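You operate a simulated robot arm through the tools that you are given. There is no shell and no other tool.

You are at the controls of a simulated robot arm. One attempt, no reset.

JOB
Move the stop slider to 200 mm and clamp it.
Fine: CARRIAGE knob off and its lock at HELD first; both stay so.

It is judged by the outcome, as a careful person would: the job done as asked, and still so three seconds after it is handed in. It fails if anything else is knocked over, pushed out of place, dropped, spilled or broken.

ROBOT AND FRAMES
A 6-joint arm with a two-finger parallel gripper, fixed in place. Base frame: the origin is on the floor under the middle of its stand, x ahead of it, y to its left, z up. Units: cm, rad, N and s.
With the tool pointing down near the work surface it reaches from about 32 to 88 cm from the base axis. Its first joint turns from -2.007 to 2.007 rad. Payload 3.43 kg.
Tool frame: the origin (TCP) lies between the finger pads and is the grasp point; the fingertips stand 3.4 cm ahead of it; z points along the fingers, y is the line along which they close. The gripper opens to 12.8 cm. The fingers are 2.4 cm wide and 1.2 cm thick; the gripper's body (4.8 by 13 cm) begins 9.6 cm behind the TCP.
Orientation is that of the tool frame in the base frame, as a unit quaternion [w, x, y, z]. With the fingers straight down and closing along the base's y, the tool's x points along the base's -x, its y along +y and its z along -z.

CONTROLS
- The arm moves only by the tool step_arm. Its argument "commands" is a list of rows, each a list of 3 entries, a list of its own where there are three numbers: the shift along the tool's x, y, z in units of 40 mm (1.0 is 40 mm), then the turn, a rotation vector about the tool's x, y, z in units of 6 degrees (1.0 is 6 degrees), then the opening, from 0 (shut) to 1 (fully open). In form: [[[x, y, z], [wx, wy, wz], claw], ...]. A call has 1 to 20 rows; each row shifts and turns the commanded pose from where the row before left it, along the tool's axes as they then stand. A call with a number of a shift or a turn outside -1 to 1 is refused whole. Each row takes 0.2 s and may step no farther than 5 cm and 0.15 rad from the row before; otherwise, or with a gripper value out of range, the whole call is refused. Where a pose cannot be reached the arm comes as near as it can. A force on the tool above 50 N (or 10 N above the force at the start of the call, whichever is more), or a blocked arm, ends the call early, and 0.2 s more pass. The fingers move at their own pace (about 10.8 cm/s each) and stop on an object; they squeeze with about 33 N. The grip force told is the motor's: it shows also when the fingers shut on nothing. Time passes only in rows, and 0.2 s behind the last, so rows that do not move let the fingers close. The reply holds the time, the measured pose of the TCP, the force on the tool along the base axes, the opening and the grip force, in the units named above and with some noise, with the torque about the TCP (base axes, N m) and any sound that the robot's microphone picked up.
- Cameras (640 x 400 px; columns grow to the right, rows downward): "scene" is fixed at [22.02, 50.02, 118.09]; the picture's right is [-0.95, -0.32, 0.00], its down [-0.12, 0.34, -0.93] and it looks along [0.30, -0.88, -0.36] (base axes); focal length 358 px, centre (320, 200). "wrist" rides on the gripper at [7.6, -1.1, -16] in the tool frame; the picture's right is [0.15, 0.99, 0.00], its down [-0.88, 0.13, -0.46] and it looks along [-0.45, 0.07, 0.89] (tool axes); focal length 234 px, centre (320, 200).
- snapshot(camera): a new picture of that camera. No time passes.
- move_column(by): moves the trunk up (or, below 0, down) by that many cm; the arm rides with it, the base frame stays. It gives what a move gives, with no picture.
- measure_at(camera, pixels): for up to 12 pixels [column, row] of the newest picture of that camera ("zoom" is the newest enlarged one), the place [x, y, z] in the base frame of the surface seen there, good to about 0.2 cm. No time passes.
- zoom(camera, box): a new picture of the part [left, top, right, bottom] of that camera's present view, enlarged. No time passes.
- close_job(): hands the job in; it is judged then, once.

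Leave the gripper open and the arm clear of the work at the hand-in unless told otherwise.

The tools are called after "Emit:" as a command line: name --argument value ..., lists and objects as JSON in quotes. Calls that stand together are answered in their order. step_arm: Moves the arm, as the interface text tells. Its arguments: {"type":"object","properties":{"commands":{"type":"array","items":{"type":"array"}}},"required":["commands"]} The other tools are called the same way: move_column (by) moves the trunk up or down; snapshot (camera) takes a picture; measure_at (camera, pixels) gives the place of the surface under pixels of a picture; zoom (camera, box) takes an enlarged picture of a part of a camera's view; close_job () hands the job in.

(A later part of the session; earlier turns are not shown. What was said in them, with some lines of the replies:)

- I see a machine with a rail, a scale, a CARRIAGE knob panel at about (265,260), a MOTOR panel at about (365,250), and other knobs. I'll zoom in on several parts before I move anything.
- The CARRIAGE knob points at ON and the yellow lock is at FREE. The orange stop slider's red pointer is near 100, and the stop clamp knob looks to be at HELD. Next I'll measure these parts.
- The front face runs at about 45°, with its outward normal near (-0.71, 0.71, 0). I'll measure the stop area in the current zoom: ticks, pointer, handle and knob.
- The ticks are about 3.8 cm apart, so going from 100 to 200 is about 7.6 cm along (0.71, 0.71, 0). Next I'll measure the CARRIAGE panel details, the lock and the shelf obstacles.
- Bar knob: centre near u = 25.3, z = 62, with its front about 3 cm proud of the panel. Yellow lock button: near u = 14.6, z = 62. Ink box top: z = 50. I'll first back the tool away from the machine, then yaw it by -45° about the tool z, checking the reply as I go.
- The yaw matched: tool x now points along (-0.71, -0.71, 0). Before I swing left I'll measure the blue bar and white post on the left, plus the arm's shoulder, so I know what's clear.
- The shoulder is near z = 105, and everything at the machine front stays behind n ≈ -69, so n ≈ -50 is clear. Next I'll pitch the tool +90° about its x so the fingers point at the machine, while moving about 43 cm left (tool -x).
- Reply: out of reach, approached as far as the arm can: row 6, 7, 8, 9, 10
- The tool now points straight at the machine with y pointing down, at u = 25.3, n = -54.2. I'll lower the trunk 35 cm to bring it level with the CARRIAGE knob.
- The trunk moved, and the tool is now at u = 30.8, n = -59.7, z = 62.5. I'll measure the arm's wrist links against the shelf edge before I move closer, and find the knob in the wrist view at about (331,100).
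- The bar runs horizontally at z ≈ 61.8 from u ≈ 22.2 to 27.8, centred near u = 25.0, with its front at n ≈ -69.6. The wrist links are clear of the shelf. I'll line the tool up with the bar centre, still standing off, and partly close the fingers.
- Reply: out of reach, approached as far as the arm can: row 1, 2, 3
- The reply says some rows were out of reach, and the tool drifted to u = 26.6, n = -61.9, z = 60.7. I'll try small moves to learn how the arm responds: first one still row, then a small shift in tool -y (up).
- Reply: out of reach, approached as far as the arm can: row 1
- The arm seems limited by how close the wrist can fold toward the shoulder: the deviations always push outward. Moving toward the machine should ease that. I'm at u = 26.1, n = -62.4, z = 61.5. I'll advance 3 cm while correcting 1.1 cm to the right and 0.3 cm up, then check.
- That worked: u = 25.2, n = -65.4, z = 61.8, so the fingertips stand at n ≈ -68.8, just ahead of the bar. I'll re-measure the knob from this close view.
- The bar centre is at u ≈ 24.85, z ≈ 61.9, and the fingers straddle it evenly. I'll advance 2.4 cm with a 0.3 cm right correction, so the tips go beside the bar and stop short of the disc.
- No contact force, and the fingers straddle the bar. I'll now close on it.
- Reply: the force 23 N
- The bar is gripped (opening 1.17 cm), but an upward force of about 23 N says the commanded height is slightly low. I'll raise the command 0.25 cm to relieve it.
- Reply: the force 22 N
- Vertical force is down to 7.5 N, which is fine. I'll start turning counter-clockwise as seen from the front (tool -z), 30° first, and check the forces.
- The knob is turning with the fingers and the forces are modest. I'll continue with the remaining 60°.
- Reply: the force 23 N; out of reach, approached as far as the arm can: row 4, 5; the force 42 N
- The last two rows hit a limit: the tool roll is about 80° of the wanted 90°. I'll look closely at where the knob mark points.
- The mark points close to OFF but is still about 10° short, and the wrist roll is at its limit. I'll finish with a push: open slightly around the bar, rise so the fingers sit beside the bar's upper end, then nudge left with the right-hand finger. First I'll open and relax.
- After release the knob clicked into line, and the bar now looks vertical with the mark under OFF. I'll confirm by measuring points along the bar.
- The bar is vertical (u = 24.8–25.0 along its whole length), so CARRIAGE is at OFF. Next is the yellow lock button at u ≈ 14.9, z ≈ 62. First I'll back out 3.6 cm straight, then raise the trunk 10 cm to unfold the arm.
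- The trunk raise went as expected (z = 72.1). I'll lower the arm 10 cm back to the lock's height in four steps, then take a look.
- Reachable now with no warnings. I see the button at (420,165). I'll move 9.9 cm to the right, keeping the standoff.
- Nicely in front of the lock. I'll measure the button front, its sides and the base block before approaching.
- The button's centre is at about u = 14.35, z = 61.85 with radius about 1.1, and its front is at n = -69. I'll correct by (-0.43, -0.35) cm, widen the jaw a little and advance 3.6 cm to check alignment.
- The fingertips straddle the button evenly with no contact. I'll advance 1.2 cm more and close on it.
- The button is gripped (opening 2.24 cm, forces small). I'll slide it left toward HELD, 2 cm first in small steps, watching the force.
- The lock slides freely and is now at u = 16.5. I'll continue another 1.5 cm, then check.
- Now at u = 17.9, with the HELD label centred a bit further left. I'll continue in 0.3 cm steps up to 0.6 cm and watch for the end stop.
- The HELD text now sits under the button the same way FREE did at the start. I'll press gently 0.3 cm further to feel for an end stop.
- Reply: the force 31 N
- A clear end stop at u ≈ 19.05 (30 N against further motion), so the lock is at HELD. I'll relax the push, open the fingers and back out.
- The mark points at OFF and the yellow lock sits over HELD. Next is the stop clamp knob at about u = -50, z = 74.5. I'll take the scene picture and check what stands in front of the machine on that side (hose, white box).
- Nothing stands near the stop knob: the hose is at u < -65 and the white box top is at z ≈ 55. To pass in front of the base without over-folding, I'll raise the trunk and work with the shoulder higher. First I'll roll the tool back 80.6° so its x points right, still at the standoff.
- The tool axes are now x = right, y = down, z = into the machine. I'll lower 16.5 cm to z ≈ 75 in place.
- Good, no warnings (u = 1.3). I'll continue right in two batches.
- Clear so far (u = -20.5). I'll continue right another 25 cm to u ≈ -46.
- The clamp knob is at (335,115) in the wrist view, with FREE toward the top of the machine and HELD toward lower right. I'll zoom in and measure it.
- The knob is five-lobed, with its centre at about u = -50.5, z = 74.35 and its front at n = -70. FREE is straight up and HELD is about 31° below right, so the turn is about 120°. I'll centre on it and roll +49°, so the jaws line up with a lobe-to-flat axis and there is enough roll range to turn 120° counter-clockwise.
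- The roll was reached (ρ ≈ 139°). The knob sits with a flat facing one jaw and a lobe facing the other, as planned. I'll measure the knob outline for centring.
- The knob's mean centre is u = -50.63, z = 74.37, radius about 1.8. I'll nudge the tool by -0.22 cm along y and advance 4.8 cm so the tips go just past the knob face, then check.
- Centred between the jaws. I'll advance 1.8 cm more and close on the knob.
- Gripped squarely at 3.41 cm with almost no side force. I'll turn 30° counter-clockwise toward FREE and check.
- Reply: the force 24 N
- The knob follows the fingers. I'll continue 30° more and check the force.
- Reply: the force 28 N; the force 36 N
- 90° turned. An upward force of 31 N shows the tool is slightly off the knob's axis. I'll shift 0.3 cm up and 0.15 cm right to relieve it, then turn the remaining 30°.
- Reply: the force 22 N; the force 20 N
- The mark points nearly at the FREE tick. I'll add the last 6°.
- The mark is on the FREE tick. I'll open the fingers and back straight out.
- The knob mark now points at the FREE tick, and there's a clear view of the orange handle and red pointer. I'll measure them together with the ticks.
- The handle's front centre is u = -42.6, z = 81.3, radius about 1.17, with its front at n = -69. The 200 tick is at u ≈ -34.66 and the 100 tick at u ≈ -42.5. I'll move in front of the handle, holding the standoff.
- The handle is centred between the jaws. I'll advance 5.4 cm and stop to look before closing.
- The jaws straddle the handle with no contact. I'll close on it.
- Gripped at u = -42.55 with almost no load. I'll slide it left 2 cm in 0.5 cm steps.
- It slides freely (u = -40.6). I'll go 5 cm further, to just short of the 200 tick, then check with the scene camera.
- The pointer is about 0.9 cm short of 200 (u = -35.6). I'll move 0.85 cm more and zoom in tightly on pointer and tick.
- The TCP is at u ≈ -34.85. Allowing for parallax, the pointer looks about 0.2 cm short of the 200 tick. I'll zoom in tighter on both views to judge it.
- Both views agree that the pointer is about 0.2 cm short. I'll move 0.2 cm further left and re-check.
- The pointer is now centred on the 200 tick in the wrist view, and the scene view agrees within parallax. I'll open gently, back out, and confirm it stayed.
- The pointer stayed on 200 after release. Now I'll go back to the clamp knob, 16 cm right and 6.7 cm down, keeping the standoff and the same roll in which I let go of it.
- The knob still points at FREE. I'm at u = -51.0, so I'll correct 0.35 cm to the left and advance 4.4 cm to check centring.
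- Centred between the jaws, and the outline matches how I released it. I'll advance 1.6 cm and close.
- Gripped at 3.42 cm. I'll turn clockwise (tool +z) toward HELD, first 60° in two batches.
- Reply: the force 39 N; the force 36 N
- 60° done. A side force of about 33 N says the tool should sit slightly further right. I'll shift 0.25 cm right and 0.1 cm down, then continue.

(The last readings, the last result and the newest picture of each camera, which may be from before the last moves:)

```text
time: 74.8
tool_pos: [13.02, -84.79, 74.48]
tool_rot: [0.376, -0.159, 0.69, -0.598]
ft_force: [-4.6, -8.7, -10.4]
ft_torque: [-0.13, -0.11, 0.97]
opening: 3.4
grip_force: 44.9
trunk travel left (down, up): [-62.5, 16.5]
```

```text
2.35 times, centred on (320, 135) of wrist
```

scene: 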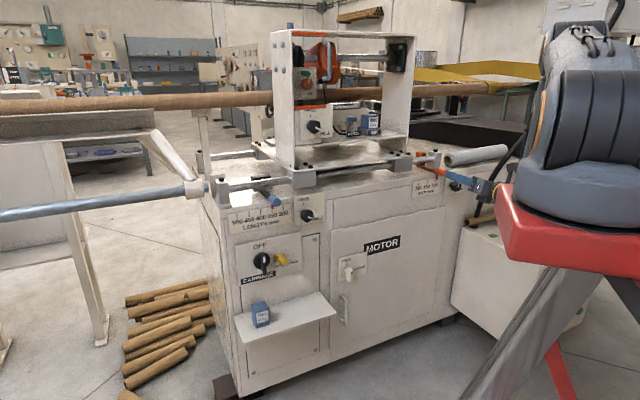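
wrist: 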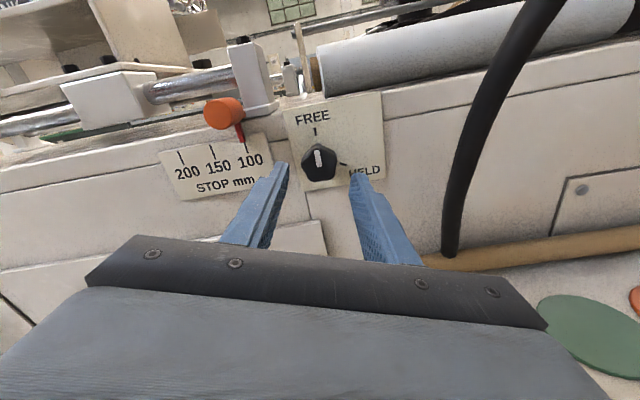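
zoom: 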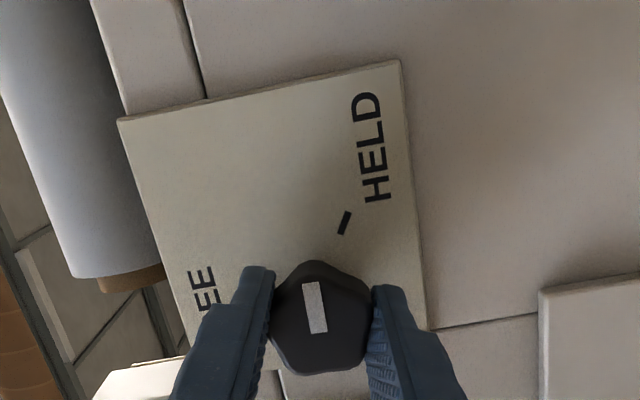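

90° turned, forces low. I'll do the final 30° to HELD.

Emit:
step_arm --commands '[[[0, 0, 0], [0, 0, 1], 0.15], [[0, 0, 0], [0, 0, 1], 0.15], [[0, 0, 0], [0, 0, 1], 0.15], [[0, 0, 0], [0, 0, 1], 0.15], [[0, 0, 0], [0, 0, 1], 0.15], [[0, 0, 0], [0, 0, 0], 0.15]]'

Emit:
zoom --camera "wrist" --box '[220, 50, 420, 220]'

```text
time: 76.2
tool_pos: [13.16, -84.73, 74.46]
tool_rot: [0.518, 0.024, 0.707, -0.481]
ft_force: [-2.1, -1.2, -16.4]
ft_torque: [-0.41, 0.91, -0.01]
opening: 3.42
grip_force: 45.0
trunk travel left (down, up): [-62.5, 16.5]
```

```text
2.35 times, centred on (320, 135) of wrist
```

zoom: 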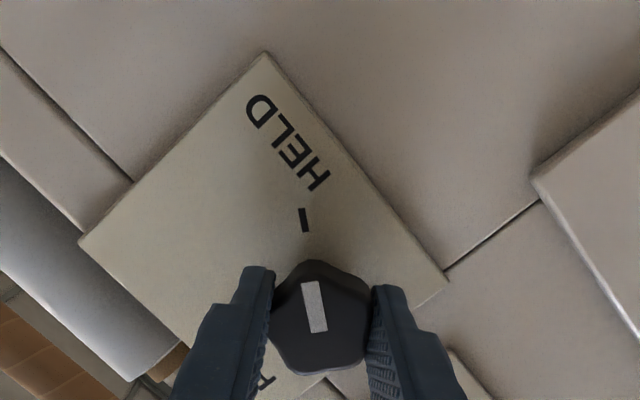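

The mark lines up with the HELD tick exactly as it did at the start, and the torque shows it's firm. I'll release, back out and verify.

Emit:
step_arm --commands '[[[0, 0, 0], [0, 0, 0], 0.25], [[0, 0, 0], [0, 0, 0], 0.4], [[0, 0, 0], [0, 0, 0], 0.42], [[0, 0, 0], [0, 0, 0], 0.42], [[0, 0, -0.5], [0, 0, 0], 0.42], [[0, 0, -0.5], [0, 0, 0], 0.42], [[0, 0, -0.5], [0, 0, 0], 0.42], [[0, 0, 0], [0, 0, 0], 0.42]]'

Emit:
zoom --camera "wrist" --box '[220, 50, 420, 220]'

Emit:
zoom --camera "scene" --box '[390, 140, 490, 210]'

```text
time: 78.0
tool_pos: [8.88, -80.58, 74.45]
tool_rot: [0.518, 0.025, 0.706, -0.482]
ft_force: [0.3, 0.1, -0.1]
ft_torque: [-0.03, 0.02, 0.02]
opening: 5.37
grip_force: 0.0
trunk travel left (down, up): [-62.5, 16.5]
```

```text
2.35 times, centred on (320, 135) of wrist
```

zoom: 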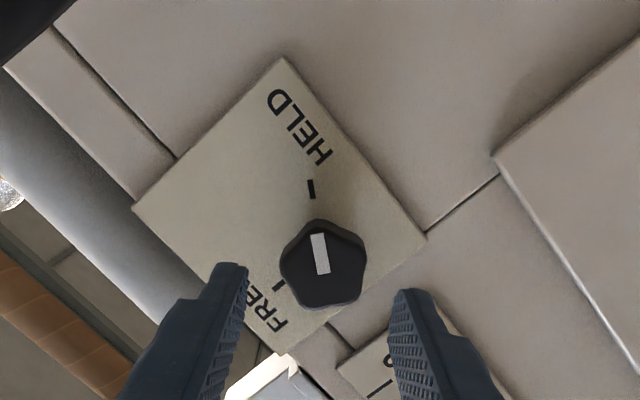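

```text
5.71 times, centred on (440, 175) of scene
```

zoom: 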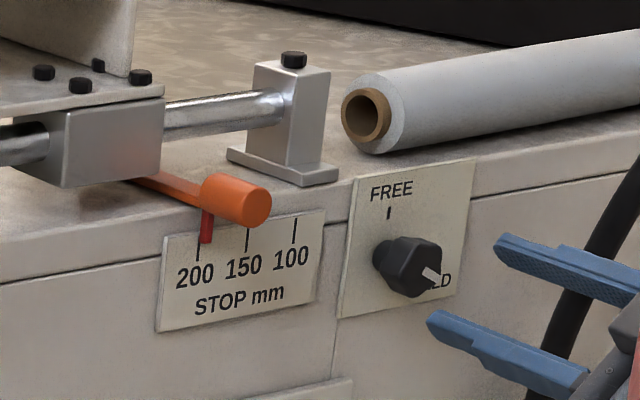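

The clamp is at HELD and the pointer at 200, with the same small parallax offset it showed at 100. I'll retract another 10 cm, open the gripper, and take a final look at everything.

Emit:
step_arm --commands '[[[0, 0, -0.6], [0, 0, 0], 0.42], [[0, 0, -0.6], [0, 0, 0], 0.42], [[0, 0, -0.6], [0, 0, 0], 0.42], [[0, 0, -0.6], [0, 0, 0], 0.42], [[0, 0, 0], [0, 0, 0], 0.8], [[0, 0, 0], [0, 0, 0], 0.8], [[0, 0, 0], [0, 0, 0], 0.8]]'

Emit:
snapshot --camera "scene"

Emit:
zoom --camera "scene" --box '[200, 180, 360, 280]'

Emit:
zoom --camera "scene" --box '[408, 165, 448, 193]'

```text
time: 79.5
tool_pos: [1.94, -73.63, 74.49]
tool_rot: [0.518, 0.025, 0.706, -0.483]
ft_force: [0.7, -0.6, 0.2]
ft_torque: [-0.02, 0.01, -0.03]
opening: 10.24
grip_force: 0.2
trunk travel left (down, up): [-62.5, 16.5]
```

```text
taken
```

scene: 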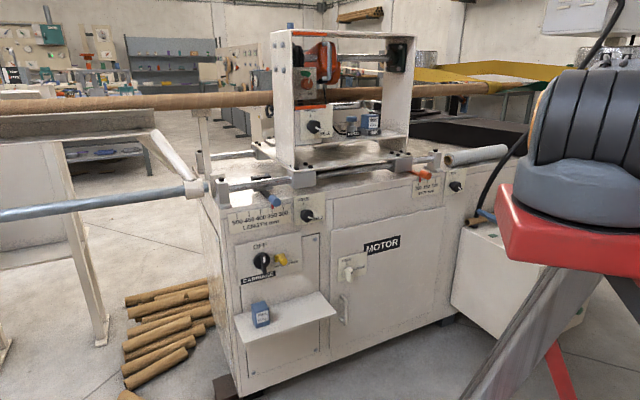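

```text
4.00 times, centred on (280, 230) of scene
```

zoom: 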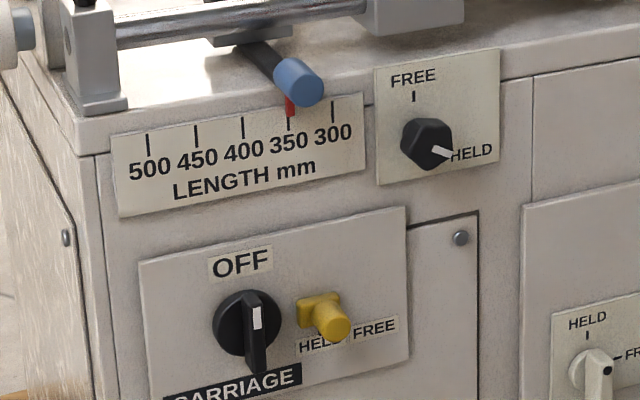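

```text
14.29 times, centred on (428, 179) of scene
```

zoom: 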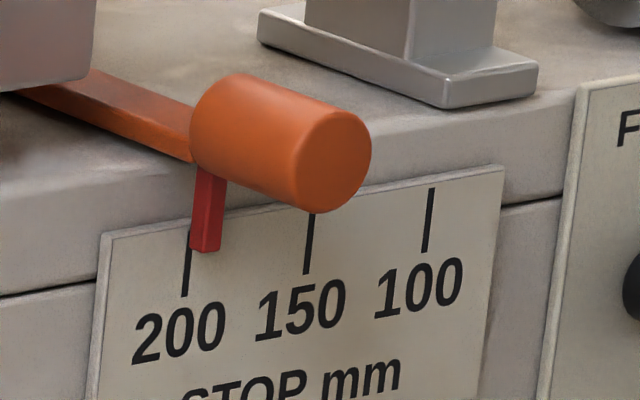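

Everything reads right: CARRIAGE at OFF, its lock at HELD, LENGTH untouched at 350, and the stop pointer at 200. One last numeric check of the pointer against the ticks.

Emit:
measure_at --camera "zoom" --pixels '[[200, 245], [200, 220], [200, 235], [213, 240], [213, 225], [187, 265], [186, 280], [185, 290], [308, 240], [307, 255], [429, 225], [428, 240]]'

```text
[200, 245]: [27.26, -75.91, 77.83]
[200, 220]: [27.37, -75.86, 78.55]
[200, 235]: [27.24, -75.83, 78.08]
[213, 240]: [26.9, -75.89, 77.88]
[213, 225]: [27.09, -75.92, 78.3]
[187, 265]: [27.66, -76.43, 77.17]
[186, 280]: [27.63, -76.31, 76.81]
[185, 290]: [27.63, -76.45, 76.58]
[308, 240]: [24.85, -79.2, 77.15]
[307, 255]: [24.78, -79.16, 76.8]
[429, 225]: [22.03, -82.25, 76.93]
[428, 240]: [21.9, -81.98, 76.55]
```

The pointer is within about 0.1 cm of the 200 tick, roughly 1 mm on the scale. The clamp is at HELD, CARRIAGE is at OFF with its lock at HELD, nothing else has moved, the gripper is open and the arm is clear. I'm handing the job in.

Emit:
close_job

```text
The job is handed in.
```

The stop slider is at 200 mm and clamped, and the job is handed in.

- **CARRIAGE:** I turned the knob from ON to OFF, then slid its yellow lock to HELD, where it met its end stop. Both were still in place at my last check.
- **Stop slider:** I turned its clamp to FREE, moved the slider from 100 to 200, and turned the clamp back to HELD. The pointer reads within about 1 mm of the 200 mark on the scale.
- **Everything else:** In the last pictures, the LENGTH slider is still at 350 and the ink box hasn't moved. I saw nothing else disturbed.
- **Arm:** The gripper is open and well back from the machine.

I didn't push on the slider afterwards to test the clamp. I'm relying on the knob being back at its original HELD angle and feeling firm there.
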